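You operate a simulated robot arm through the tools that you are given. There is no shell and no other tool.

You run a simulated two-armed robot. Do the job below in one go: nothing can be reset, and whatever is moved stays where it is left.

TASK
Drain the old engine oil into the pan.
Fine: valve shut, hose up again, pan back in its place on the table.

Only the result counts: the job must be done as asked and must still hold three seconds after the hand-in. Knocking over, shifting, dropping, spilling or breaking anything else fails it.

THE ROBOT
Two 7-joint arms with two-finger grippers on one trunk that stands fixed in place. Base frame: the origin is at the foot of the trunk, x ahead of it, y to its left, z up. Units: cm, rad, N and s.
The left shoulder is at [6, 17.9, 117.2], the right one opposite. With the tool pointing down near the work surface each hand reaches from about 10 to 58 cm from the base axis, measured 20 degrees to its own side. Payload 1.96 kg a hand.
Tool frame (each hand has its own): the origin (TCP) lies between the finger pads and is the grasp point; the fingertips stand 2 cm ahead of it; z points along the fingers, y is the line along which they close. Largest opening 7.2 cm; the body of the gripper starts 3.8 cm behind the TCP.
Orientation is that of the tool frame in the base frame, as [roll, pitch, yaw] about the fixed x, y, z axes, in that order (R = Rz(yaw) Ry(pitch) Rx(roll)). With the fingers straight down and closing along the base's y, the tool's x points along the base's -x, its y along +y and its z along -z.

THE INTERFACE
- The arms move only by the tool drive_tool. It takes "left_increments", "right_increments" or both (then of equal length, played together; a hand with none holds still); each is a list of rows, each a list of 2 entries, a list of its own where there are three numbers: the shift along the tool's x, y, z in cm, then the turn, a rotation vector about the tool's x, y, z in rad. In form: [[[x, y, z], [rx, ry, rz]], ...]. A call has 1 to 20 rows; each row shifts and turns the commanded pose from where the row before left it, along the tool's axes as they then stand. "left_jaw" and "right_jaw" are, for a hand that has rows, the closure, from 0 (fully open) to 1 (shut), set as the call begins (left out, the last holds). Each row takes 0.2 s and may step no farther than 5 cm and 0.15 rad from the row before; otherwise, or with a gripper value out of range, the whole call is refused. A pose out of reach is approached as far as the arm can. The call stops where the force on the tool passes 40 N (or 10 N more than at its start, if that is more) or the arm is blocked; 0.2 s more then pass. The fingers move at their own pace (about 15.3 cm/s each) and stop on an object; they squeeze with about 38 N. The grip force told is the motor's: it shows also when the fingers shut on nothing. Time passes only in rows, and 0.2 s behind the last, so rows that do not move let the fingers close. The reply holds the time, the measured pose of the TCP, the force on the tool along the base axes, the opening and the grip force, in the units named above and with some noise, with the torque about the TCP (base axes, N m) and any sound that the robot's microphone picked up.
- Cameras (640 x 400 px; columns grow to the right, rows downward): "scene" is now at [1.79, -2.97, 171.79]; the picture's right is [-0.28, -0.96, 0.00], its down [-0.82, 0.24, -0.52] and it looks along [0.50, -0.15, -0.85] (base axes); focal length 341 px, centre (320, 200). "left" rides on the left gripper at [7.1, -1.9, -8.2] in its tool frame; the picture's right is [0.26, 0.97, 0.00], its down [-0.67, 0.18, -0.72] and it looks along [-0.69, 0.19, 0.70] (tool axes); focal length 280 px, centre (320, 200). "right" rides on the right gripper at [7.1, 1.9, -8.2] in its tool frame; the picture's right is [-0.26, 0.96, 0.00], its down [-0.67, -0.18, -0.72] and it looks along [-0.69, -0.19, 0.70] (tool axes); focal length 280 px, centre (320, 200). There is no depth. A picture from a camera that has moved, and an enlarged one, comes with that camera's place and axes in the base frame and with its lens. The place of the scene camera against the robot may be out by one fixed shift of up to 2.5 cm in any direction.
- camera(camera): a new picture of that camera. It takes no simulated time.
- lift_body(by): slides the trunk up (or, below 0, down) by that many cm; the arms and the scene camera ride with it, the base frame stays. It gives what a move gives, with no picture.
- aim_head(pan, tilt): turns the head with the scene camera to pan (to the left, within 1.501 rad either way) and tilt (down, from -0.506 to 1.204), counted from straight ahead of the robot. It gives what a move gives.
- zoom(camera, box): a new picture of the part [left, top, right, bottom] of that camera's present view, enlarged. It takes no simulated time.
- sign_off(): hands the job in; it is judged then, once.

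Places have to be worked out from the pictures, the camera data and where the tool is seen. Open the grippers and draw the arms clear of the work before you hand the job in, unless the task says otherwise.

The tools are called after "Call:" as a command line: name --argument value ..., lists and objects as JSON in quotes. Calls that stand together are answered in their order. drive_tool: Moves the arms, as the interface text tells. Its arguments: {"type":"object","properties":{"left_increments":{"type":"array","items":{"type":"array"}},"left_jaw":{"type":"number"},"right_increments":{"type":"array","items":{"type":"array"}},"right_jaw":{"type":"number"}},"required":[]} The other tools are called the same way: lift_body (by) slides the trunk up or down; aim_head (pan, tilt) turns the head that bears the scene camera; camera (camera) takes a picture; zoom (camera, box) takes an enlarged picture of a part of a camera's view; sign_off () hands the job in.

At the start:

```text
t: 0.0
left_ee_pos: [38.43, 11.83, 119.15]
left_tcp_rot: [3.141, 0.002, -3.141]
left_contact_force: [0.0, -0.2, -0.2]
left_moment: [-0.01, -0.03, -0.01]
left_gripper_width: 7.21
left_gripper_force: 0.0
right_ee_pos: [36.58, -16.56, 118.51]
right_tcp_rot: [3.141, 0.0, -3.141]
right_contact_force: [0.6, -0.3, 0.1]
right_moment: [-0.02, -0.03, -0.01]
right_gripper_width: 7.2
right_gripper_force: 0.1
trunk travel left (down, up): [-81.7, 17.3]
head pan, tilt: [-0.286, 1.021]
```

scene: 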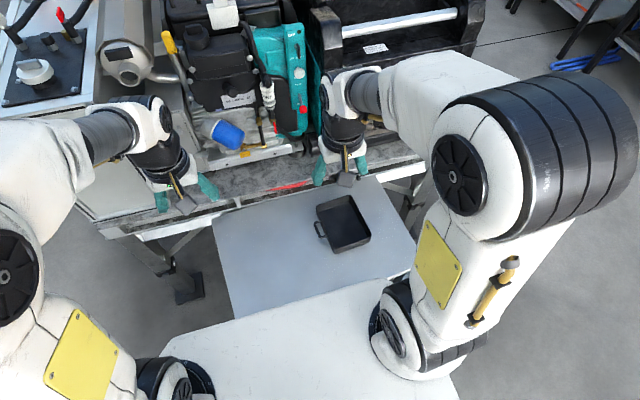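
right: 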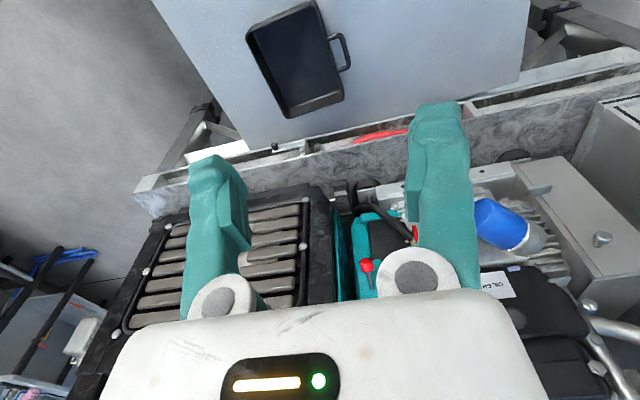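
left: 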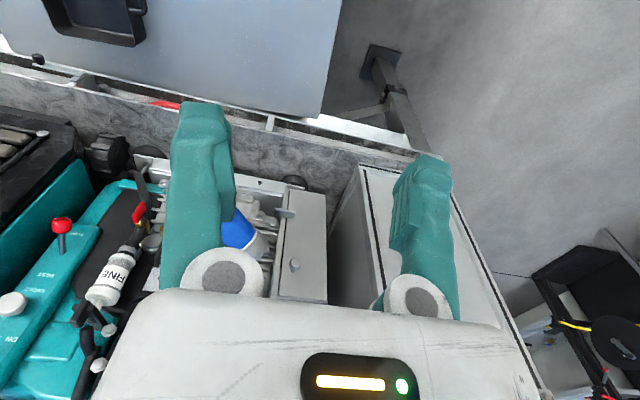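

The first pictures show a bench machine with an engine, a hose and a pan on a small table in front. I look closer before moving anything.

Call:
zoom --camera "scene" --box '[160, 0, 340, 112]'

Call:
zoom --camera "scene" --box '[200, 100, 420, 260]'

Call:
zoom --camera "left" --box '[0, 80, 360, 305]'

Call:
zoom --camera "right" --box '[300, 80, 640, 305]'

```text
3.56 times, centred on (250, 56) of scene
camera zoom: at [1.79, -2.97, 171.79], right [-0.28, -0.96, 0.0], down [-0.82, 0.24, -0.52], along [0.5, -0.15, -0.85], focal length 1211 px, centre (569, 712)
```

zoom: 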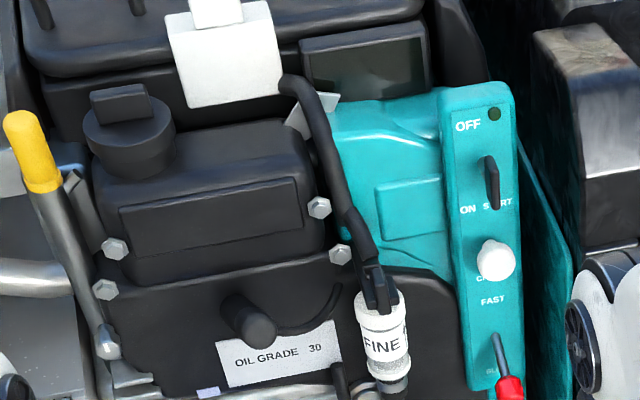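

```text
2.50 times, centred on (310, 180) of scene
camera zoom: at [1.79, -2.97, 171.79], right [-0.28, -0.96, 0.0], down [-0.82, 0.24, -0.52], along [0.5, -0.15, -0.85], focal length 852 px, centre (345, 250)
```

zoom: 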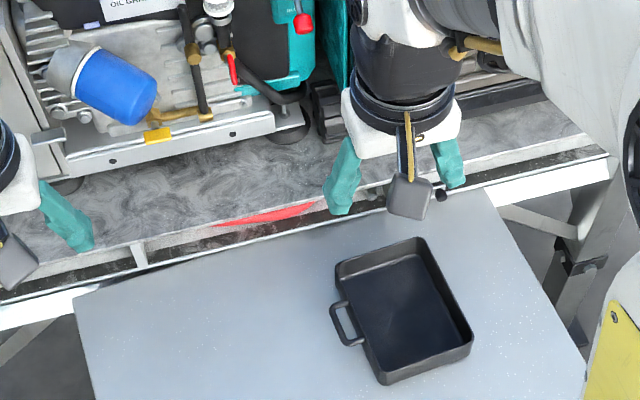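

```text
1.78 times, centred on (180, 192) of left
camera zoom: at [31.32, 9.85, 127.35], right [-0.26, 0.97, 0.0], down [0.67, 0.18, 0.72], along [0.69, 0.19, -0.7], focal length 498 px, centre (569, 213)
```

zoom: 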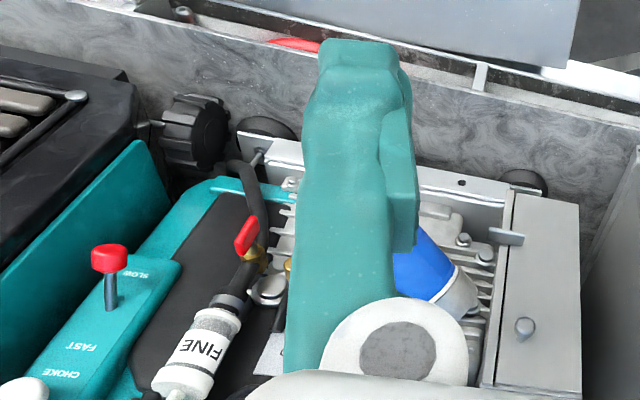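

```text
1.78 times, centred on (470, 192) of right
camera zoom: at [29.62, -14.58, 126.7], right [0.26, 0.96, 0.0], down [0.67, -0.18, 0.72], along [0.69, -0.19, -0.7], focal length 498 px, centre (53, 213)
```

zoom: 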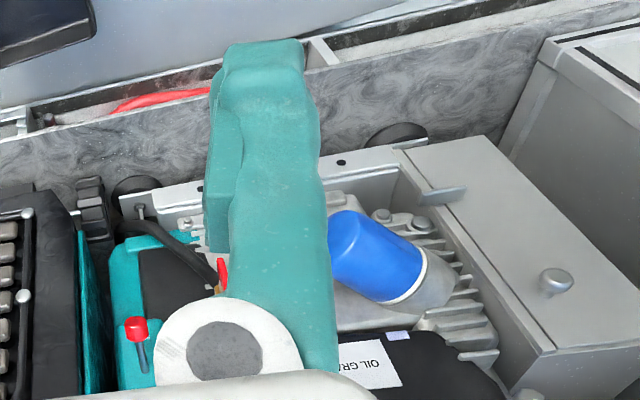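

The grippers hide the area of the hose and brass fittings. I draw both hands up and outward to get a clear view.

Call:
drive_tool --left_increments '[[[0, 4, -2], [0, 0, 0]], [[0, 4, -2], [0, 0, 0]], [[0, 4, -2], [0, 0, 0]], [[0, 4, -2], [0, 0, 0]]]' --right_increments '[[[0, -4, -2], [0, 0, 0]], [[0, -4, -2], [0, 0, 0]], [[0, -4, -2], [0, 0, 0]], [[0, -4, -2], [0, 0, 0]]]'

Call:
camera --camera "scene"

Call:
camera --camera "left"

Call:
camera --camera "right"

```text
t: 1.0
left_ee_pos: [37.36, 27.75, 120.09]
left_tcp_rot: [3.14, 0.004, 3.141]
left_contact_force: [0.7, -0.8, -0.3]
left_moment: [0.0, 0.0, -0.02]
left_gripper_width: 7.18
left_gripper_force: 0.1
left hand out of reach, approached as far as the arm can: row 1, 2, 3, 4
right_ee_pos: [35.67, -32.36, 120.06]
right_tcp_rot: [-3.14, 0.003, -3.14]
right_contact_force: [-0.1, -0.3, -0.3]
right_moment: [-0.01, 0.0, 0.0]
right_gripper_width: 7.19
right_gripper_force: 0.1
right hand out of reach, approached as far as the arm can: row 2, 3, 4
trunk travel left (down, up): [-81.7, 17.3]
head pan, tilt: [-0.286, 1.021]
```

```text
taken
camera scene: at [1.76, -2.97, 171.79], right [-0.28, -0.96, 0.0], down [-0.82, 0.24, -0.52], along [0.5, -0.15, -0.85], focal length 341 px, centre (320, 200)
```

scene: 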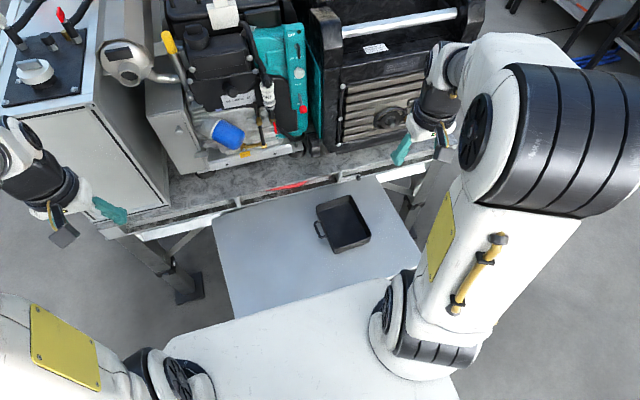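

```text
taken
camera left: at [30.29, 25.73, 128.27], right [-0.26, 0.97, 0.0], down [0.67, 0.18, 0.72], along [0.69, 0.19, -0.7], focal length 280 px, centre (320, 200)
```

left: 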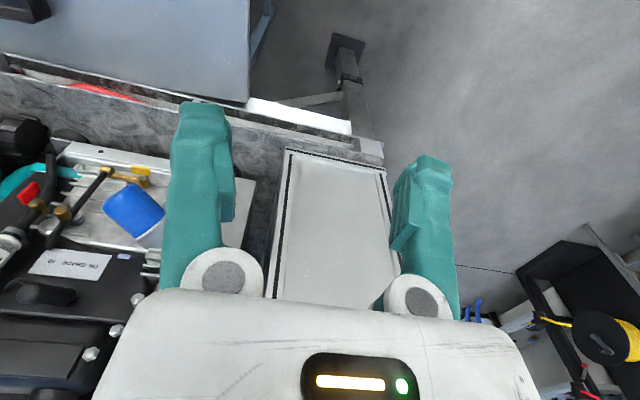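

```text
taken
camera right: at [28.7, -30.36, 128.19], right [0.26, 0.97, 0.0], down [0.67, -0.18, 0.72], along [0.69, -0.19, -0.7], focal length 280 px, centre (320, 200)
```

right: 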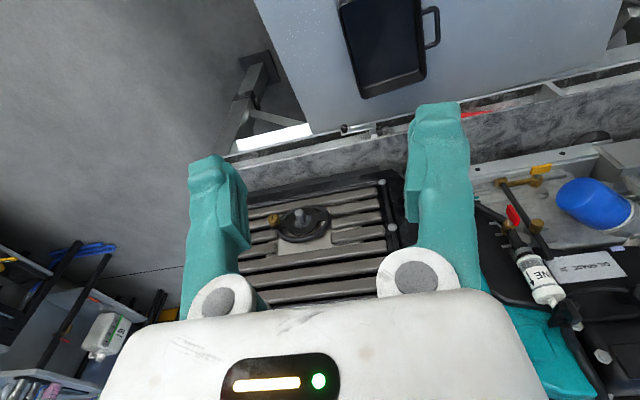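

Call:
zoom --camera "scene" --box '[200, 70, 340, 158]'

Call:
zoom --camera "left" --box '[0, 120, 190, 240]'

Call:
zoom --camera "right" --box '[440, 140, 640, 300]'

Call:
zoom --camera "scene" --box '[200, 170, 430, 320]'

```text
4.55 times, centred on (270, 114) of scene
camera zoom: at [1.76, -2.97, 171.79], right [-0.28, -0.96, 0.0], down [-0.82, 0.24, -0.52], along [0.5, -0.15, -0.85], focal length 1549 px, centre (547, 591)
```

zoom: 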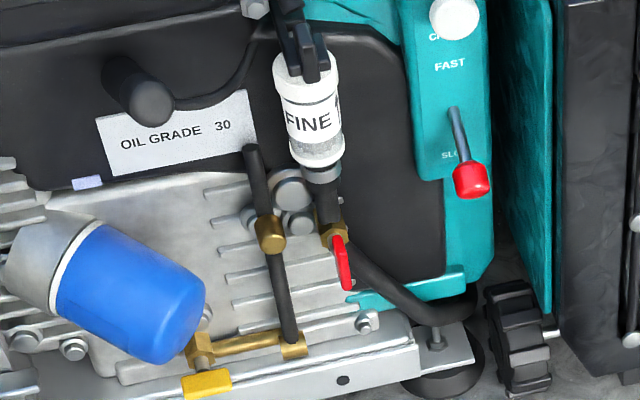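

```text
3.33 times, centred on (95, 180) of left
camera zoom: at [30.29, 25.73, 128.27], right [-0.26, 0.97, 0.0], down [0.67, 0.18, 0.72], along [0.69, 0.19, -0.7], focal length 935 px, centre (1070, 267)
```

zoom: 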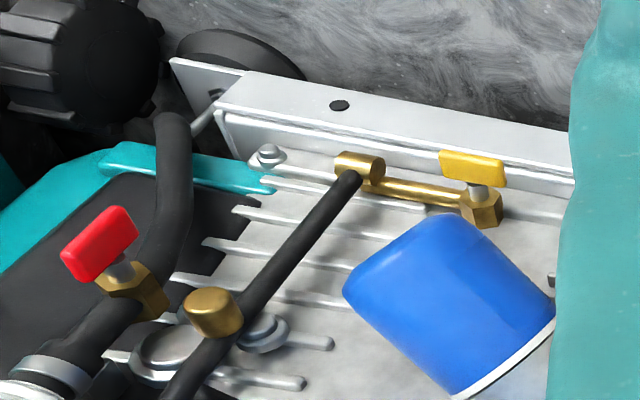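

```text
2.50 times, centred on (540, 220) of right
camera zoom: at [28.7, -30.36, 128.19], right [0.26, 0.97, 0.0], down [0.67, -0.18, 0.72], along [0.69, -0.19, -0.7], focal length 701 px, centre (-230, 150)
```

zoom: 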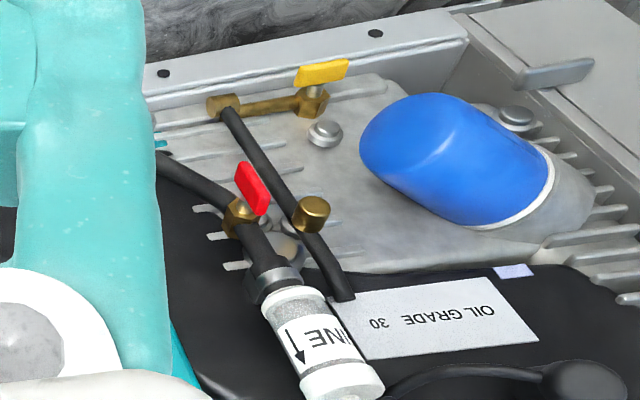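

```text
2.67 times, centred on (315, 245) of scene
camera zoom: at [1.76, -2.97, 171.79], right [-0.28, -0.96, 0.0], down [-0.82, 0.24, -0.52], along [0.5, -0.15, -0.85], focal length 908 px, centre (333, 80)
```

zoom: 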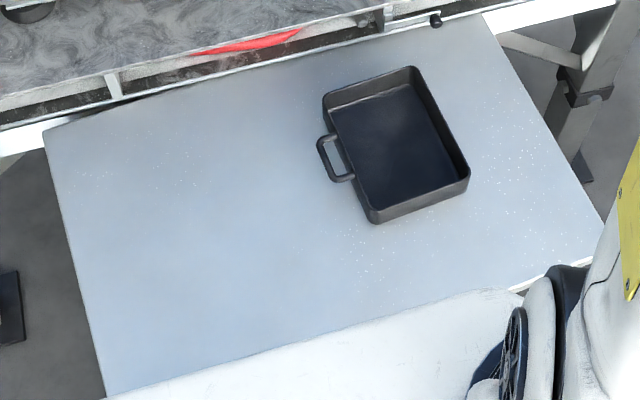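

Triangulating from the wrist views: the drain valve with the yellow lever is near (73, 1.5, 86), the hose's swivel elbow near (74.6, -5, 86), and the hose stands up to about z 103. The pan's handle is near (47, -15, 73). I check what lies near the robot's body before lowering the trunk.

Call:
aim_head --pan 0 --tilt 1.2

Call:
camera --camera "scene"

```text
t: 1.8
left_ee_pos: [37.36, 27.63, 120.14]
left_tcp_rot: [3.14, 0.002, 3.141]
left_contact_force: [0.7, -0.2, 0.1]
left_moment: [-0.01, 0.01, 0.0]
left_gripper_width: 7.22
left_gripper_force: 0.1
right_ee_pos: [35.75, -32.09, 120.08]
right_tcp_rot: [-3.141, 0.003, 3.141]
right_contact_force: [-0.6, 0.7, -0.1]
right_moment: [0.04, -0.01, 0.02]
right_gripper_width: 7.21
right_gripper_force: 0.1
trunk travel left (down, up): [-81.7, 17.3]
head pan, tilt: [0.0, 1.201]
```

```text
taken
camera scene: at [0.85, -1.05, 170.68], right [0.0, -1.0, 0.0], down [-0.93, 0.0, -0.36], along [0.36, 0.0, -0.93], focal length 341 px, centre (320, 200)
```

scene: 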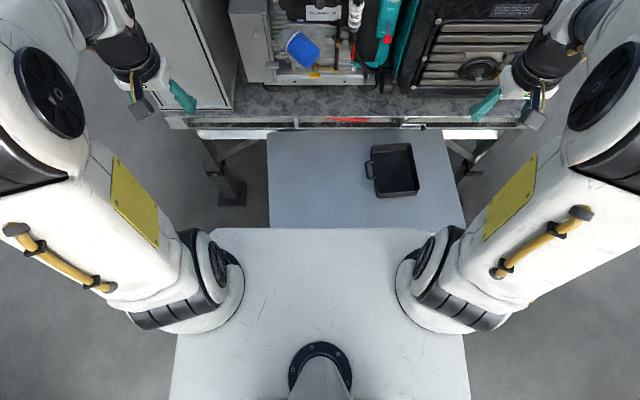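

The white slab is the robot's own chest, which rides with the trunk. I lower the trunk by 30 cm to get nearer to working height and look again.

Call:
lift_body --by -30

Call:
aim_head --pan -0.05 --tilt 0.75

Call:
camera --camera "scene"

Call:
camera --camera "left"

Call:
camera --camera "right"

```text
t: 4.8
left_ee_pos: [37.41, 27.51, 90.09]
left_tcp_rot: [3.14, 0.003, -3.141]
left_contact_force: [-0.2, -0.7, 0.4]
left_moment: [0.02, 0.0, 0.01]
left_gripper_width: 7.22
left_gripper_force: 0.0
right_ee_pos: [35.66, -32.23, 90.13]
right_tcp_rot: [-3.14, 0.004, -3.14]
right_contact_force: [0.0, -0.7, -1.0]
right_moment: [0.01, -0.02, 0.01]
right_gripper_width: 7.2
right_gripper_force: 0.0
trunk travel left (down, up): [-51.7, 47.3]
head pan, tilt: [0.0, 1.201]
```

```text
t: 5.7
left_ee_pos: [37.46, 27.66, 90.19]
left_tcp_rot: [3.14, 0.004, -3.142]
left_contact_force: [0.1, 0.3, 0.3]
left_moment: [0.01, 0.0, -0.01]
left_gripper_width: 7.22
left_gripper_force: 0.1
right_ee_pos: [35.72, -32.23, 90.06]
right_tcp_rot: [-3.14, 0.003, -3.14]
right_contact_force: [0.2, -0.6, 0.6]
right_moment: [0.01, 0.0, -0.03]
right_gripper_width: 7.23
right_gripper_force: 0.1
trunk travel left (down, up): [-51.7, 47.3]
head pan, tilt: [-0.051, 0.75]
```

```text
taken
camera scene: at [3.51, -1.46, 143.84], right [-0.05, -1.0, 0.0], down [-0.68, 0.03, -0.73], along [0.73, -0.04, -0.68], focal length 341 px, centre (320, 200)
```

scene: 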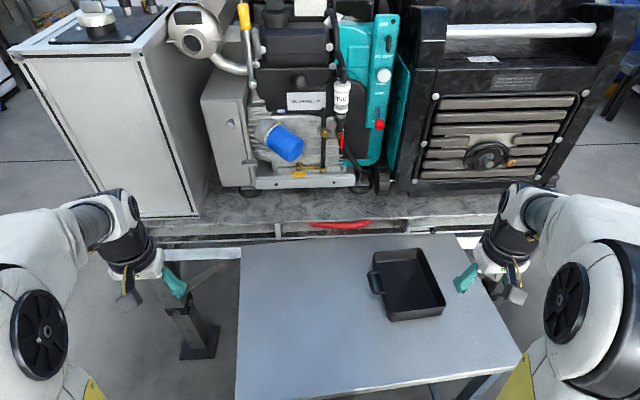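

```text
taken
camera left: at [30.32, 25.69, 98.27], right [-0.26, 0.97, 0.0], down [0.67, 0.18, 0.72], along [0.69, 0.19, -0.7], focal length 280 px, centre (320, 200)
```

left: 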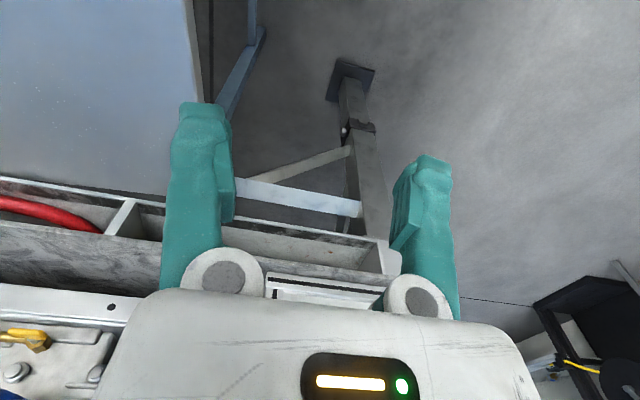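

```text
taken
camera right: at [28.73, -30.3, 98.18], right [0.26, 0.96, 0.0], down [0.67, -0.18, 0.72], along [0.69, -0.19, -0.7], focal length 280 px, centre (320, 200)
```

right: 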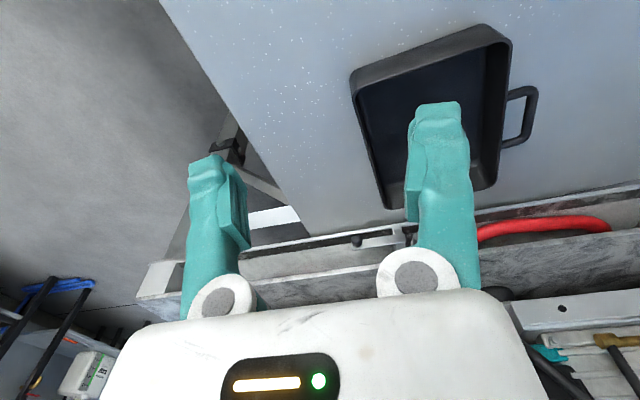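

Call:
zoom --camera "scene" --box '[240, 70, 400, 170]'

Call:
zoom --camera "scene" --box '[280, 120, 360, 190]'

Call:
zoom --camera "scene" --box '[340, 180, 500, 340]'

Call:
zoom --camera "scene" --box '[220, 170, 420, 270]'

```text
4.00 times, centred on (320, 120) of scene
camera zoom: at [3.51, -1.46, 143.84], right [-0.05, -1.0, 0.0], down [-0.68, 0.03, -0.73], along [0.73, -0.04, -0.68], focal length 1363 px, centre (320, 520)
```

zoom: 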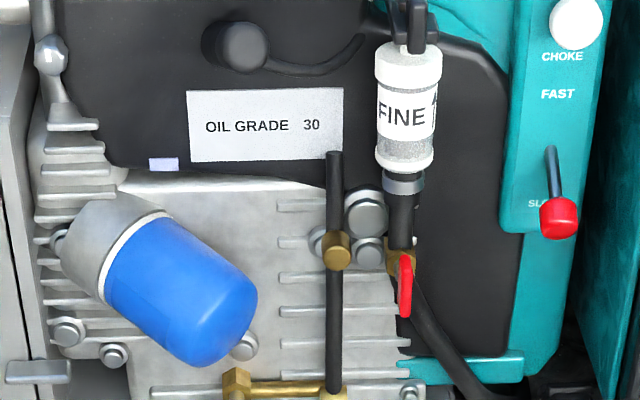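

```text
5.71 times, centred on (320, 155) of scene
camera zoom: at [3.51, -1.46, 143.84], right [-0.05, -1.0, 0.0], down [-0.68, 0.03, -0.73], along [0.73, -0.04, -0.68], focal length 1947 px, centre (320, 457)
```

zoom: 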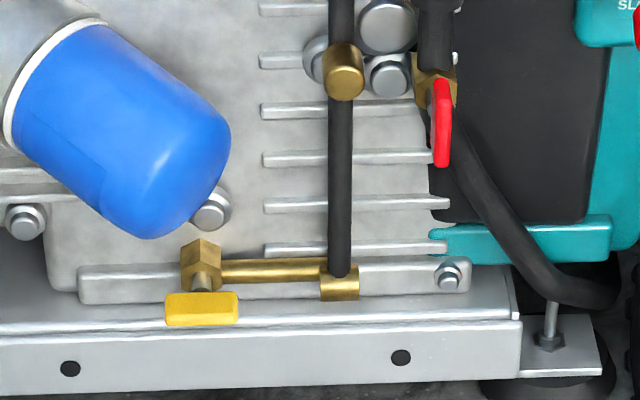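

```text
2.50 times, centred on (420, 260) of scene
camera zoom: at [3.51, -1.46, 143.84], right [-0.05, -1.0, 0.0], down [-0.68, 0.03, -0.73], along [0.73, -0.04, -0.68], focal length 852 px, centre (70, 50)
```

zoom: 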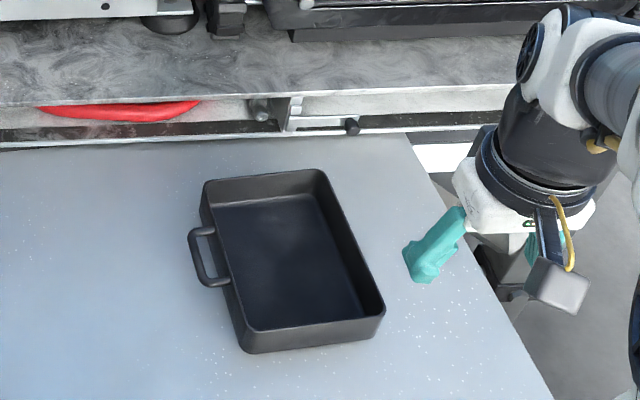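

```text
3.20 times, centred on (320, 220) of scene
camera zoom: at [3.51, -1.46, 143.84], right [-0.05, -1.0, 0.0], down [-0.68, 0.03, -0.73], along [0.73, -0.04, -0.68], focal length 1090 px, centre (320, 136)
```

zoom: 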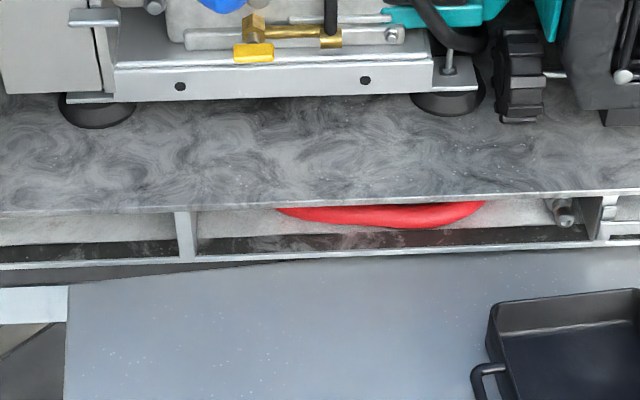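

The drain layout is now clear: a yellow-levered valve, a short brass pipe, and a hose that swivels at the elbow, with a brass collar halfway up it. I zoom the wrist views to get the bench edge, rail and pan heights.

Call:
zoom --camera "left" --box '[0, 150, 160, 400]'

Call:
zoom --camera "right" --box '[320, 0, 640, 200]'

Call:
zoom --camera "right" --box '[460, 180, 640, 400]'

```text
1.60 times, centred on (80, 275) of left
camera zoom: at [30.32, 25.69, 98.27], right [-0.26, 0.97, 0.0], down [0.67, 0.18, 0.72], along [0.69, 0.19, -0.7], focal length 449 px, centre (704, 80)
```

zoom: 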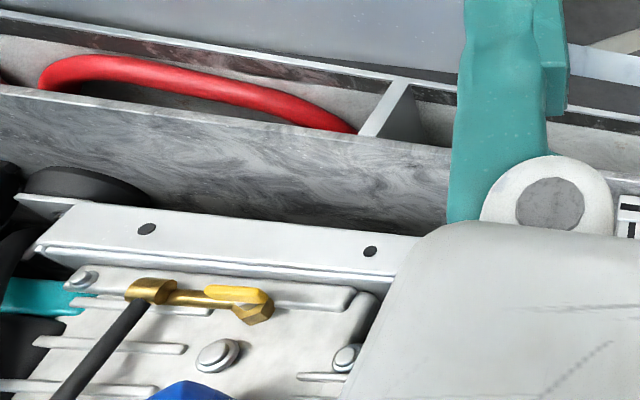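

```text
2.00 times, centred on (480, 100) of right
camera zoom: at [28.73, -30.3, 98.18], right [0.26, 0.96, 0.0], down [0.67, -0.18, 0.72], along [0.69, -0.19, -0.7], focal length 561 px, centre (0, 400)
```

zoom: 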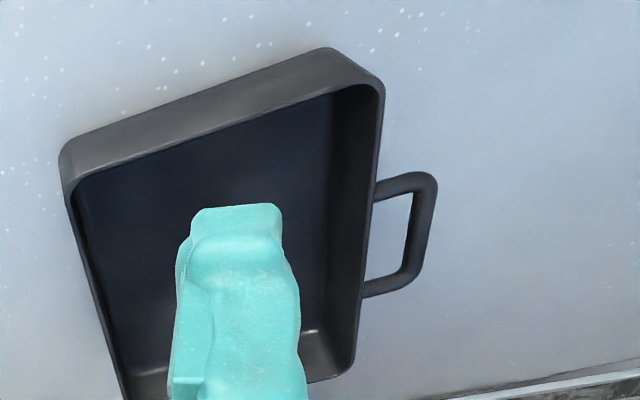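

```text
1.82 times, centred on (550, 290) of right
camera zoom: at [28.73, -30.3, 98.18], right [0.26, 0.96, 0.0], down [0.67, -0.18, 0.72], along [0.69, -0.19, -0.7], focal length 510 px, centre (-98, 36)
```

zoom: 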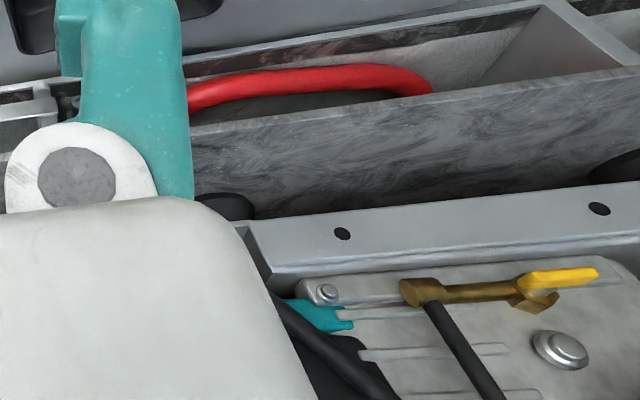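

Key places: bench top edge near x 64, z 77; hose pivot (74.7, -5.2, 86.1); lever centre (72.7, 1.4, 86.4); pan about x 40–55, y -30 to -17 with its handle bar near (47.3, -14.4, 73). I tilt the right hand forward, part-close its jaw and bring it above the handle for a closer look.

Call:
drive_tool --right_increments '[[[0, 0, 0], [0, -0.125, 0]], [[0, 0, 0], [0, -0.125, 0]], [[0, 0, 0], [0, -0.125, 0]], [[0, 0, 0], [0, -0.125, 0]]]' --right_jaw 0.6

```text
t: 6.7
left_ee_pos: [37.37, 27.68, 90.08]
left_tcp_rot: [3.139, 0.003, 3.141]
left_contact_force: [-0.3, 0.3, -0.6]
left_moment: [-0.02, 0.0, 0.02]
left_gripper_width: 7.21
left_gripper_force: 0.1
right_ee_pos: [35.71, -32.14, 90.13]
right_tcp_rot: [-3.139, 0.504, 3.14]
right_contact_force: [-0.2, 0.4, -0.6]
right_moment: [-0.01, 0.01, -0.02]
right_gripper_width: 2.9
right_gripper_force: 0.1
trunk travel left (down, up): [-51.7, 47.3]
head pan, tilt: [-0.051, 0.75]
```

The tilt is right. Now I carry the hand over toward the handle at a safe height.

Call:
drive_tool --right_increments '[[[-0.88, 3.52, 1.85], [0, 0, 0]], [[-0.88, 3.52, 1.85], [0, 0, 0]], [[-0.88, 3.52, 1.85], [0, 0, 0]], [[-0.88, 3.52, 1.85], [0, 0, 0]], [[-0.88, 3.52, 1.85], [0, 0, 0]]]'

Call:
camera --camera "right"

Call:
camera --camera "scene"

```text
t: 7.9
left_ee_pos: [37.38, 27.7, 90.0]
left_tcp_rot: [-3.141, 0.004, 3.14]
left_contact_force: [-0.2, 0.1, -0.6]
left_moment: [-0.02, 0.0, 0.0]
left_gripper_width: 7.21
left_gripper_force: 0.0
right_ee_pos: [44.06, -14.52, 83.9]
right_tcp_rot: [-3.14, 0.503, -3.138]
right_contact_force: [0.6, 0.2, 0.1]
right_moment: [-0.03, 0.03, -0.02]
right_gripper_width: 2.86
right_gripper_force: 0.0
trunk travel left (down, up): [-51.7, 47.3]
head pan, tilt: [-0.051, 0.75]
```

```text
taken
camera right: at [34.06, -12.66, 87.65], right [0.23, 0.97, 0.12], down [0.25, -0.18, 0.95], along [0.94, -0.19, -0.28], focal length 280 px, centre (320, 200)
```

right: 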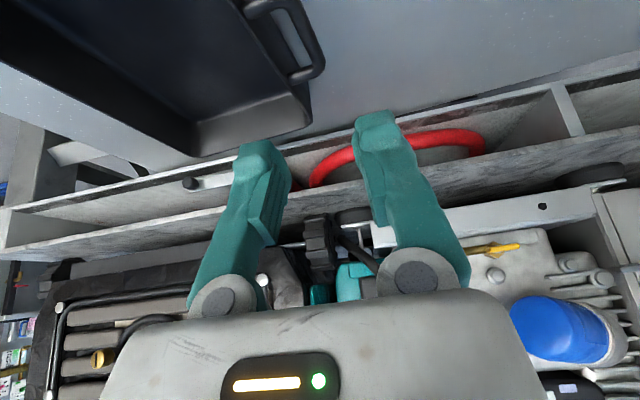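

```text
taken
camera scene: at [3.6, -1.36, 143.85], right [-0.05, -1.0, 0.0], down [-0.68, 0.03, -0.73], along [0.73, -0.04, -0.68], focal length 341 px, centre (320, 200)
```

scene: 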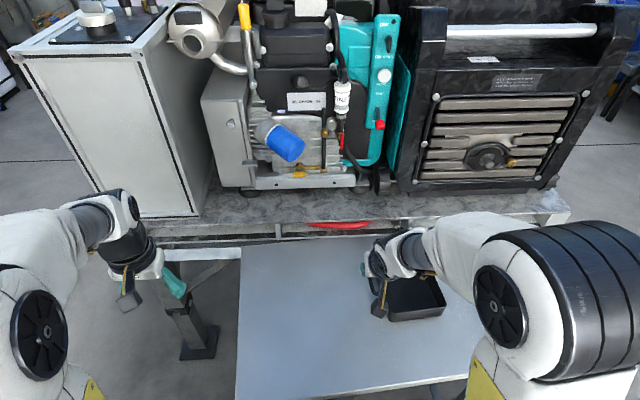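

I zoom on the handle to fix its exact line.

Call:
zoom --camera "right" --box '[200, 0, 400, 160]'

Call:
zoom --camera "scene" --box '[350, 220, 470, 340]'

```text
2.50 times, centred on (300, 80) of right
camera zoom: at [34.06, -12.66, 87.65], right [0.23, 0.97, 0.12], down [0.25, -0.18, 0.95], along [0.94, -0.19, -0.28], focal length 701 px, centre (370, 500)
```

zoom: 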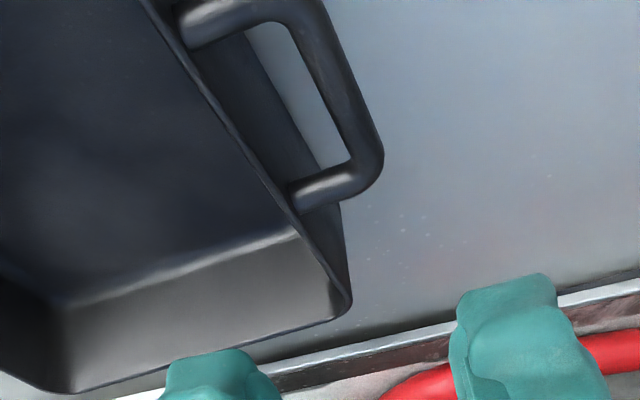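

```text
3.33 times, centred on (410, 280) of scene
camera zoom: at [3.6, -1.36, 143.85], right [-0.05, -1.0, 0.0], down [-0.68, 0.03, -0.73], along [0.73, -0.04, -0.68], focal length 1136 px, centre (20, -67)
```

zoom: 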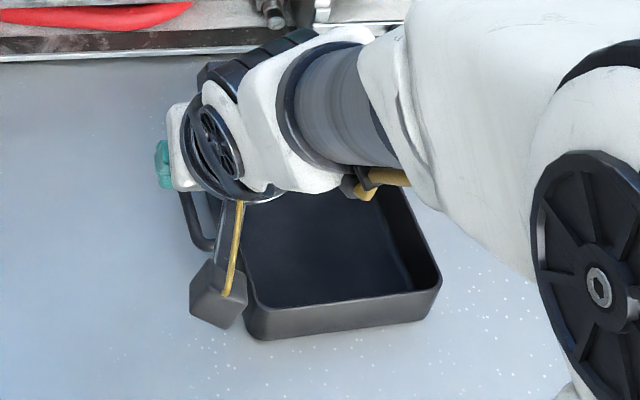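

The handle bar runs from about (45.3, -14.9) to (49.5, -14.7) at z 73.5, and the pan rim is near z 74.5. I close the jaw to a narrow gap, yaw slightly to match, and come just above the bar.

Call:
drive_tool --right_increments '[[[0, 0, 0], [-0.038, 0, -0.07]], [[-0.43, -0.24, 2.45], [0, 0, 0]], [[-0.43, -0.24, 2.45], [0, 0, 0]], [[0, 0, 0], [0, 0, 0]]]' --right_jaw 0.69

Call:
camera --camera "right"

Call:
zoom --camera "scene" --box '[350, 220, 470, 340]'

Call:
camera --camera "left"

```text
t: 8.9
left_ee_pos: [37.49, 27.68, 90.05]
left_tcp_rot: [3.141, 0.003, -3.14]
left_contact_force: [-0.4, 0.1, 0.1]
left_moment: [0.0, 0.02, 0.03]
left_gripper_width: 7.19
left_gripper_force: 0.0
right_ee_pos: [47.03, -14.88, 80.37]
right_tcp_rot: [-3.141, 0.505, -3.062]
right_contact_force: [0.1, 0.6, -0.3]
right_moment: [0.0, 0.01, -0.01]
right_gripper_width: 2.21
right_gripper_force: 0.0
trunk travel left (down, up): [-51.7, 47.3]
head pan, tilt: [-0.051, 0.75]
```

```text
taken
camera right: at [37.01, -13.78, 83.92], right [0.15, 0.98, 0.12], down [0.26, -0.16, 0.95], along [0.95, -0.11, -0.28], focal length 280 px, centre (320, 200)
```

right: 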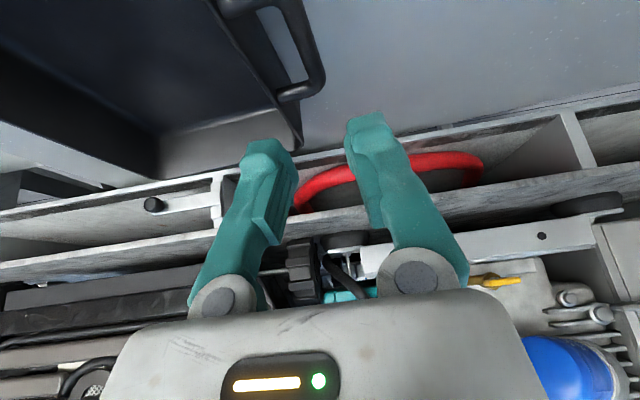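

```text
3.33 times, centred on (410, 280) of scene
camera zoom: at [3.48, -1.45, 143.85], right [-0.05, -1.0, 0.0], down [-0.68, 0.03, -0.73], along [0.73, -0.04, -0.68], focal length 1136 px, centre (20, -67)
```

zoom: 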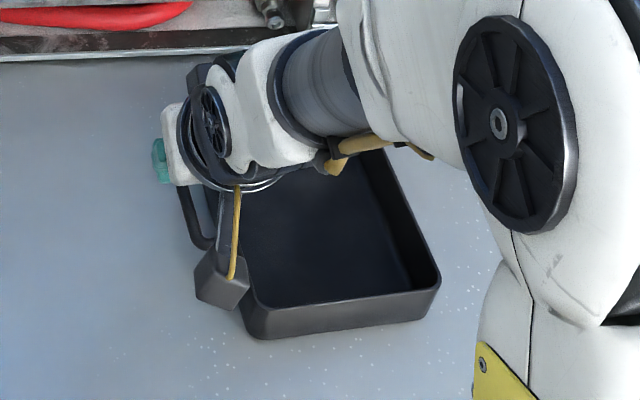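

```text
taken
camera left: at [30.29, 25.7, 98.27], right [-0.26, 0.97, 0.0], down [0.67, 0.18, 0.72], along [0.69, 0.19, -0.7], focal length 280 px, centre (320, 200)
```

left: 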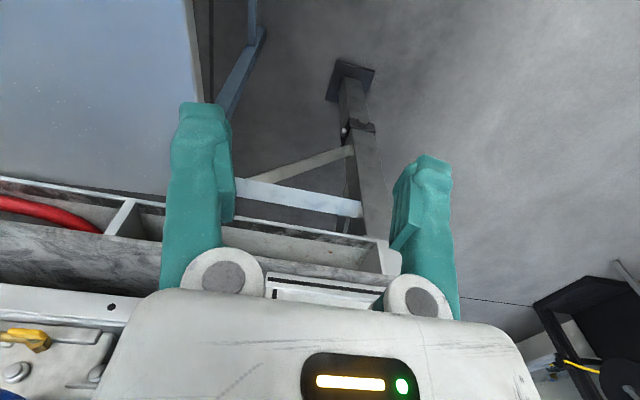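

The bar still lines up at y about -14.7, so I go straight down over it in small steps.

Call:
drive_tool --right_increments '[[[0.715, 0.041, 1.425], [0, 0, 0]], [[0.715, 0.041, 1.425], [0, 0, 0]], [[0.36, 0.02, 0.71], [0, 0, 0]], [[0.36, 0.02, 0.71], [0, 0, 0]], [[0.36, 0.02, 0.71], [0, 0, 0]], [[0.36, 0.02, 0.71], [0, 0, 0]]]'

Call:
camera --camera "right"

Call:
zoom --camera "scene" --box '[350, 220, 470, 340]'

```text
t: 10.0
left_ee_pos: [37.18, 27.73, 90.37]
left_tcp_rot: [-3.14, 0.004, 3.139]
left_contact_force: [0.7, -0.5, -0.2]
left_moment: [-0.03, 0.0, 0.04]
left_gripper_width: 7.22
left_gripper_force: 0.0
right_ee_pos: [47.59, -14.6, 75.97]
right_tcp_rot: [-3.137, 0.522, -3.06]
right_contact_force: [-7.1, 2.1, 32.1]
right_moment: [-0.76, -0.01, -0.15]
right_gripper_width: 2.04
right_gripper_force: 0.0
trunk travel left (down, up): [-51.7, 47.3]
head pan, tilt: [-0.051, 0.75]
stopped in row 5 (right hand): the force on the tool passed its limit at 46 N (the readings are from after the stop); the commanded pose is now the measured one
```

```text
taken
camera right: at [37.39, -13.63, 79.43], right [0.15, 0.98, 0.13], down [0.24, -0.16, 0.96], along [0.96, -0.11, -0.26], focal length 280 px, centre (320, 200)
```

right: 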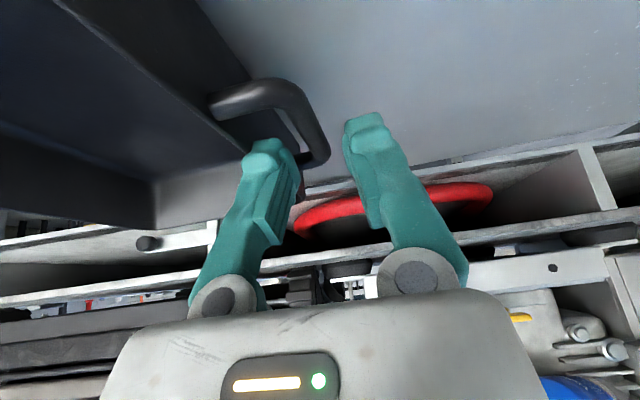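

```text
3.33 times, centred on (410, 280) of scene
camera zoom: at [3.15, -1.36, 143.91], right [-0.05, -1.0, 0.0], down [-0.68, 0.03, -0.73], along [0.73, -0.04, -0.68], focal length 1136 px, centre (20, -67)
```

zoom: 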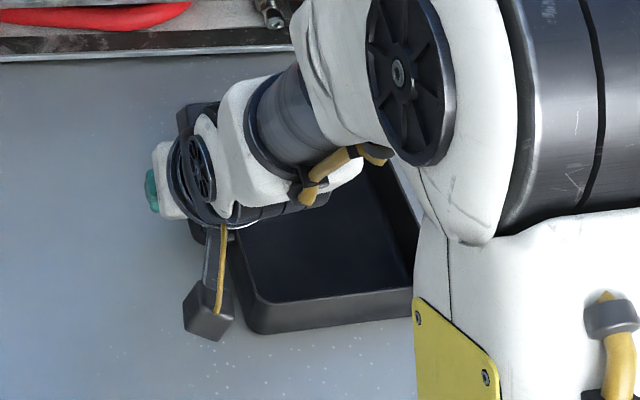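

The call stopped at 46 N. The moment puts the contact about 2.4 cm to the pan side, so the inner fingertip landed on the pan's rim. I back straight up 4 cm and look whether the pan moved.

Call:
drive_tool --right_increments '[[[-0.48, 0, -0.88], [0, 0, 0]], [[-0.96, 0, -1.75], [0, 0, 0]], [[-0.5, 0, -0.9], [0, 0, 0]]]'

Call:
camera --camera "right"

Call:
zoom --camera "scene" --box '[350, 220, 470, 340]'

Call:
zoom --camera "right" --box '[180, 0, 400, 160]'

```text
t: 10.8
left_ee_pos: [37.33, 27.63, 90.03]
left_tcp_rot: [3.139, 0.003, -3.14]
left_contact_force: [0.5, 0.0, -0.6]
left_moment: [-0.02, -0.02, -0.01]
left_gripper_width: 7.22
left_gripper_force: 0.0
right_ee_pos: [47.64, -14.8, 79.47]
right_tcp_rot: [-3.14, 0.514, -3.061]
right_contact_force: [0.6, -0.1, 0.0]
right_moment: [0.0, -0.04, 0.01]
right_gripper_width: 2.27
right_gripper_force: 0.1
trunk travel left (down, up): [-51.7, 47.3]
head pan, tilt: [-0.051, 0.75]
```

```text
taken
camera right: at [37.48, -13.76, 83.1], right [0.15, 0.98, 0.13], down [0.25, -0.16, 0.95], along [0.96, -0.11, -0.27], focal length 280 px, centre (320, 200)
```

right: 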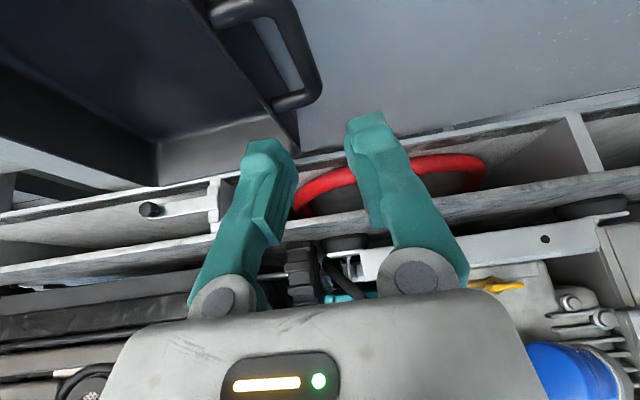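

```text
3.33 times, centred on (410, 280) of scene
camera zoom: at [3.53, -1.47, 143.84], right [-0.05, -1.0, 0.0], down [-0.68, 0.03, -0.73], along [0.73, -0.04, -0.68], focal length 1136 px, centre (20, -67)
```

zoom: 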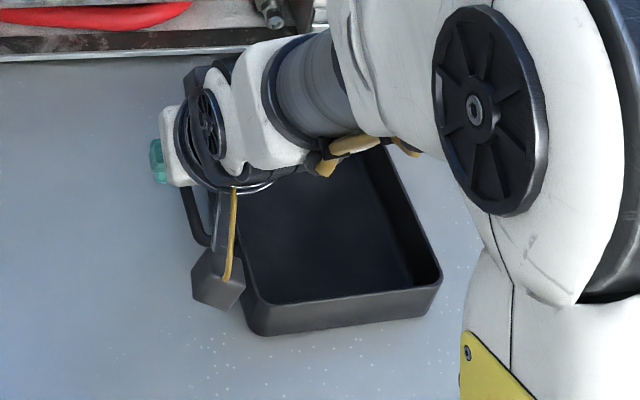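

```text
2.50 times, centred on (290, 80) of right
camera zoom: at [37.48, -13.76, 83.1], right [0.15, 0.98, 0.13], down [0.25, -0.16, 0.95], along [0.96, -0.11, -0.27], focal length 701 px, centre (395, 500)
```

zoom: 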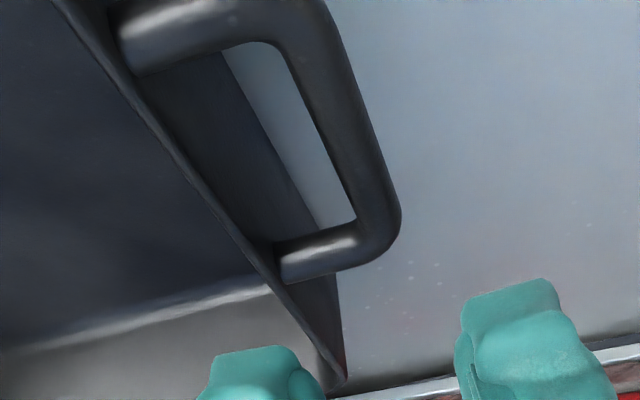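

The pan has not moved. The bar is at y about -14.95 and the rim about 2.3 cm further in, so I narrow the jaw to 1.7 cm, centre on y -14.9 and come down in small steps, stopping just above the rim for a look.

Call:
drive_tool --right_increments '[[[0.5, -0.08, 0.7], [0, 0, 0]], [[0.48, 0, 0.78], [0, 0, 0]], [[0.35, 0, 0.62], [0, 0, 0]], [[0, 0, 0], [0, 0, 0]]]' --right_jaw 0.764

Call:
zoom --camera "right" --box '[180, 40, 420, 200]'

```text
t: 11.8
left_ee_pos: [37.47, 27.59, 90.08]
left_tcp_rot: [3.14, 0.005, -3.14]
left_contact_force: [0.4, -0.7, 0.1]
left_moment: [0.04, -0.01, 0.01]
left_gripper_width: 7.18
left_gripper_force: 0.0
right_ee_pos: [47.48, -14.83, 77.16]
right_tcp_rot: [-3.138, 0.513, -3.061]
right_contact_force: [0.0, 1.3, 0.7]
right_moment: [0.02, 0.01, 0.02]
right_gripper_width: 1.7
right_gripper_force: 0.1
trunk travel left (down, up): [-51.7, 47.3]
head pan, tilt: [-0.051, 0.75]
```

```text
2.50 times, centred on (300, 120) of right
camera zoom: at [37.32, -13.76, 80.7], right [0.15, 0.98, 0.13], down [0.25, -0.16, 0.95], along [0.96, -0.11, -0.27], focal length 701 px, centre (370, 400)
```

zoom: 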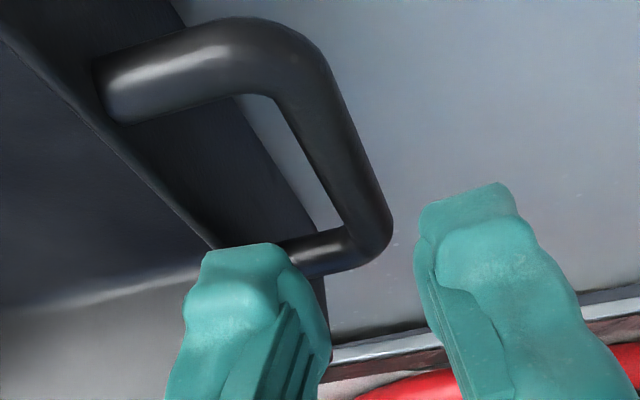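

With the jaw that narrow, the bulky inner finger still barely fits between bar and rim. A better grip is with the left hand leaning in from the left, closing on the handle's two arms lengthwise (about 5 cm apart). I withdraw the right hand and start turning the left one.

Call:
drive_tool --right_increments '[[[-1.97, 0, -3.48], [0, 0, 0]], [[-1.97, 0, -3.48], [0, 0, 0]], [[2.29, -4, -1.3], [0, 0, 0]], [[2.29, -4, -1.3], [0, 0, 0]], [[2.29, -4, -1.3], [0, 0, 0]], [[2.29, -4, -1.3], [0, 0, 0]], [[2.29, -4, -1.3], [0, 0, 0]]]' --left_increments '[[[0, 0, 0], [0, 0, -0.15]], [[0, 0, 0], [0, 0, -0.15]], [[0, 0, 0], [0, 0, -0.15]], [[0, 0, 0], [0, 0, -0.15]], [[0, 0, 0], [0, 0, -0.15]], [[0, 0, 0], [0, 0, -0.15]], [[0, 0, 0], [0, 0, -0.15]]]'

```text
t: 13.4
left_ee_pos: [37.39, 27.55, 90.16]
left_tcp_rot: [-3.14, 0.004, -2.088]
left_contact_force: [0.1, 0.7, 0.4]
left_moment: [0.02, 0.01, 0.02]
left_gripper_width: 7.23
left_gripper_force: 0.0
right_ee_pos: [35.83, -36.1, 85.07]
right_tcp_rot: [-3.139, 0.515, -3.063]
right_contact_force: [-1.4, -0.9, 0.6]
right_moment: [0.03, 0.04, 0.01]
right_gripper_width: 1.68
right_gripper_force: 0.0
trunk travel left (down, up): [-51.7, 47.3]
head pan, tilt: [-0.051, 0.75]
```

The yaw turn works. I finish the yaw (matching the pan's slight angle) and lean the tool so it points down and to the right.

Call:
drive_tool --left_increments '[[[0, 0, 0], [0, 0, -0.1475]], [[0, 0, 0], [0, 0, -0.1475]], [[0, 0, 0], [0, 0, -0.1475]], [[0, 0, 0], [0, 0, -0.1475]], [[0, 0, 0], [0, 0.125, 0]], [[0, 0, 0], [0, 0.125, 0]], [[0, 0, 0], [0, 0.125, 0]], [[0, 0, 0], [0, 0.125, 0]]]'

Call:
camera --camera "scene"

```text
t: 15.2
left_ee_pos: [38.02, 26.99, 88.53]
left_tcp_rot: [-3.122, -0.224, -1.504]
left_contact_force: [-0.5, -0.9, 0.3]
left_moment: [0.02, -0.01, 0.0]
left_gripper_width: 7.2
left_gripper_force: 0.0
left hand out of reach, approached as far as the arm can: row 5, 6, 7, 8
right_ee_pos: [35.92, -36.1, 85.04]
right_tcp_rot: [-3.14, 0.515, -3.063]
right_contact_force: [-0.3, -0.8, -1.0]
right_moment: [0.05, -0.03, 0.04]
right_gripper_width: 1.68
right_gripper_force: 0.0
trunk travel left (down, up): [-51.7, 47.3]
head pan, tilt: [-0.051, 0.75]
```

```text
taken
camera scene: at [3.42, -1.59, 143.85], right [-0.05, -1.0, 0.0], down [-0.68, 0.04, -0.73], along [0.73, -0.04, -0.68], focal length 341 px, centre (320, 200)
```

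scene: 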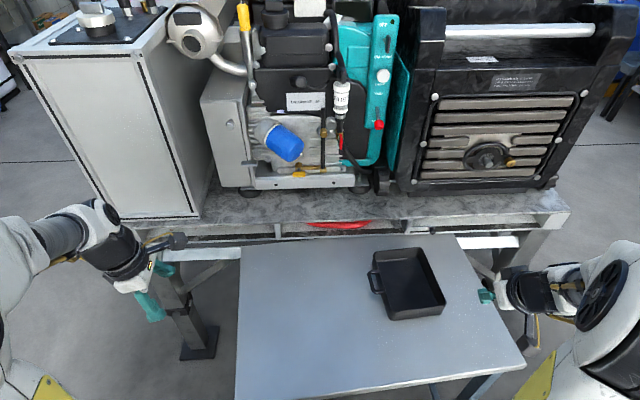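

The lean was limited by reach out here on the left; it should come good nearer the centre. I move the hand inward and check the pose again.

Call:
drive_tool --left_increments '[[[3.65, 0.25, 0.83], [0, 0, 0]], [[3.65, 0.25, 0.83], [0, 0, 0]], [[3.65, 0.25, 0.83], [0, 0, 0]], [[3.65, 0.25, 0.83], [0, 0, 0]]]'

```text
t: 16.2
left_ee_pos: [38.19, 12.05, 88.53]
left_tcp_rot: [-3.126, -0.221, -1.502]
left_contact_force: [-0.5, 0.2, -0.4]
left_moment: [0.01, 0.0, 0.01]
left_gripper_width: 7.21
left_gripper_force: 0.2
right_ee_pos: [35.99, -36.06, 85.03]
right_tcp_rot: [-3.139, 0.512, -3.06]
right_contact_force: [0.2, 0.3, 0.3]
right_moment: [-0.01, -0.01, -0.03]
right_gripper_width: 1.69
right_gripper_force: 0.0
trunk travel left (down, up): [-51.7, 47.3]
head pan, tilt: [-0.051, 0.75]
```

The commanded pose follows the measured one, and this spot is within reach. I add the rest of the lean here.

Call:
drive_tool --left_increments '[[[0, 0, 0], [0, 0.14, 0]], [[0, 0, 0], [0, 0.14, 0]]]'

```text
t: 16.8
left_ee_pos: [38.24, 12.04, 88.47]
left_tcp_rot: [-3.121, -0.504, -1.51]
left_contact_force: [-0.3, 0.7, 0.3]
left_moment: [0.02, 0.02, 0.0]
left_gripper_width: 7.2
left_gripper_force: 0.1
right_ee_pos: [35.96, -35.94, 84.96]
right_tcp_rot: [-3.137, 0.513, -3.06]
right_contact_force: [-0.7, 0.2, 0.3]
right_moment: [-0.02, 0.0, -0.02]
right_gripper_width: 1.69
right_gripper_force: 0.1
trunk travel left (down, up): [-51.7, 47.3]
head pan, tilt: [-0.051, 0.75]
```

Lean is right at 0.5 rad. I move to a point above and left of the handle and look with the left camera.

Call:
drive_tool --left_increments '[[[3.22, -1.263, 2.63], [0, 0, 0]], [[3.22, -1.263, 2.63], [0, 0, 0]], [[3.22, -1.263, 2.63], [0, 0, 0]], [[3.22, -1.263, 2.63], [0, 0, 0]], [[3.22, -1.263, 2.63], [0, 0, 0]], [[3.22, -1.263, 2.63], [0, 0, 0]]]'

Call:
camera --camera "left"

Call:
camera --camera "scene"

Call:
camera --camera "right"

```text
t: 18.2
left_ee_pos: [47.36, -11.97, 83.7]
left_tcp_rot: [-3.121, -0.503, -1.509]
left_contact_force: [0.1, -0.9, -0.5]
left_moment: [0.02, -0.04, 0.0]
left_gripper_width: 7.19
left_gripper_force: 0.1
right_ee_pos: [35.92, -36.09, 85.0]
right_tcp_rot: [-3.141, 0.513, -3.06]
right_contact_force: [0.2, -0.2, -0.1]
right_moment: [0.0, 0.0, 0.02]
right_gripper_width: 1.71
right_gripper_force: 0.0
trunk travel left (down, up): [-51.7, 47.3]
head pan, tilt: [-0.051, 0.75]
```

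```text
taken
camera left: at [49.28, -14.19, 94.41], right [-0.95, -0.3, 0.11], down [-0.25, 0.92, 0.3], along [-0.19, 0.26, -0.95], focal length 280 px, centre (320, 200)
```

left: 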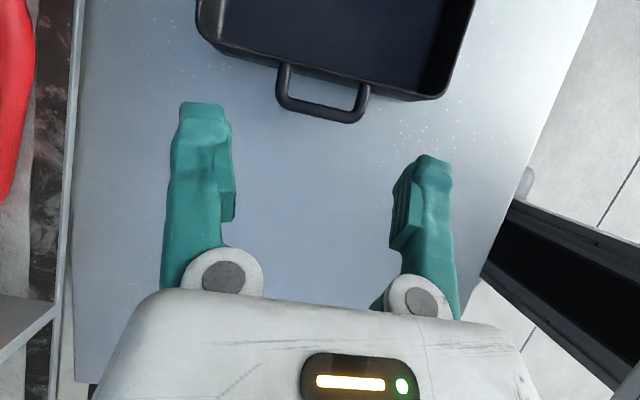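

```text
taken
camera scene: at [3.58, -1.58, 143.85], right [-0.05, -1.0, 0.0], down [-0.68, 0.04, -0.73], along [0.73, -0.04, -0.68], focal length 341 px, centre (320, 200)
```

scene: 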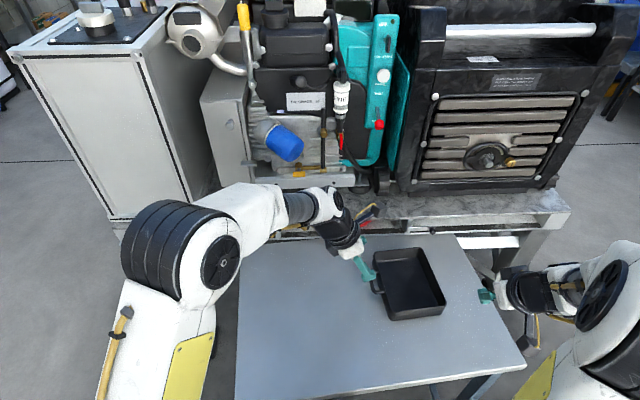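

```text
taken
camera right: at [25.8, -34.98, 88.61], right [0.15, 0.98, 0.13], down [0.25, -0.16, 0.95], along [0.96, -0.11, -0.27], focal length 280 px, centre (320, 200)
```

right: 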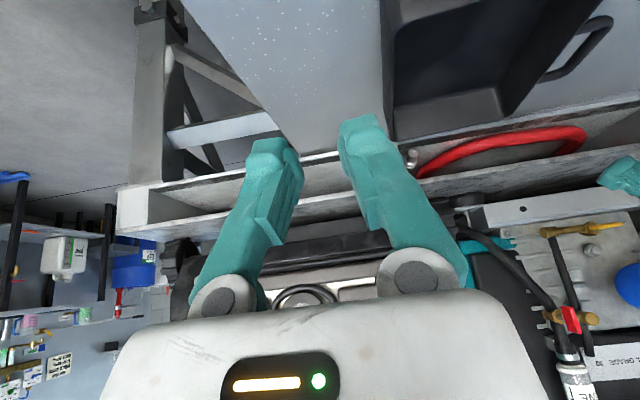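

A very good top view of the handle. I zoom in to measure it.

Call:
zoom --camera "left" --box '[180, 0, 480, 190]'

```text
2.11 times, centred on (330, 95) of left
camera zoom: at [49.28, -14.19, 94.41], right [-0.95, -0.3, 0.11], down [-0.25, 0.92, 0.3], along [-0.19, 0.26, -0.95], focal length 590 px, centre (299, 421)
```

zoom: 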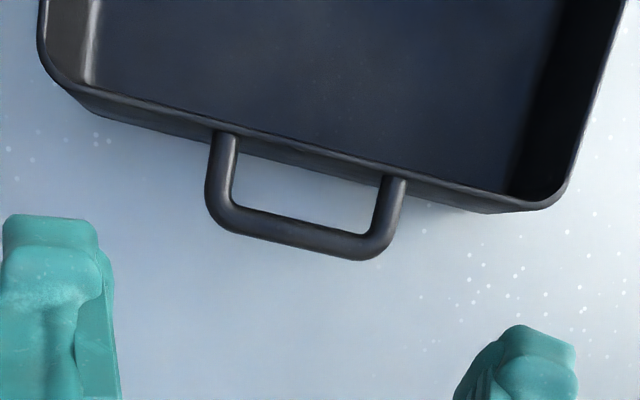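

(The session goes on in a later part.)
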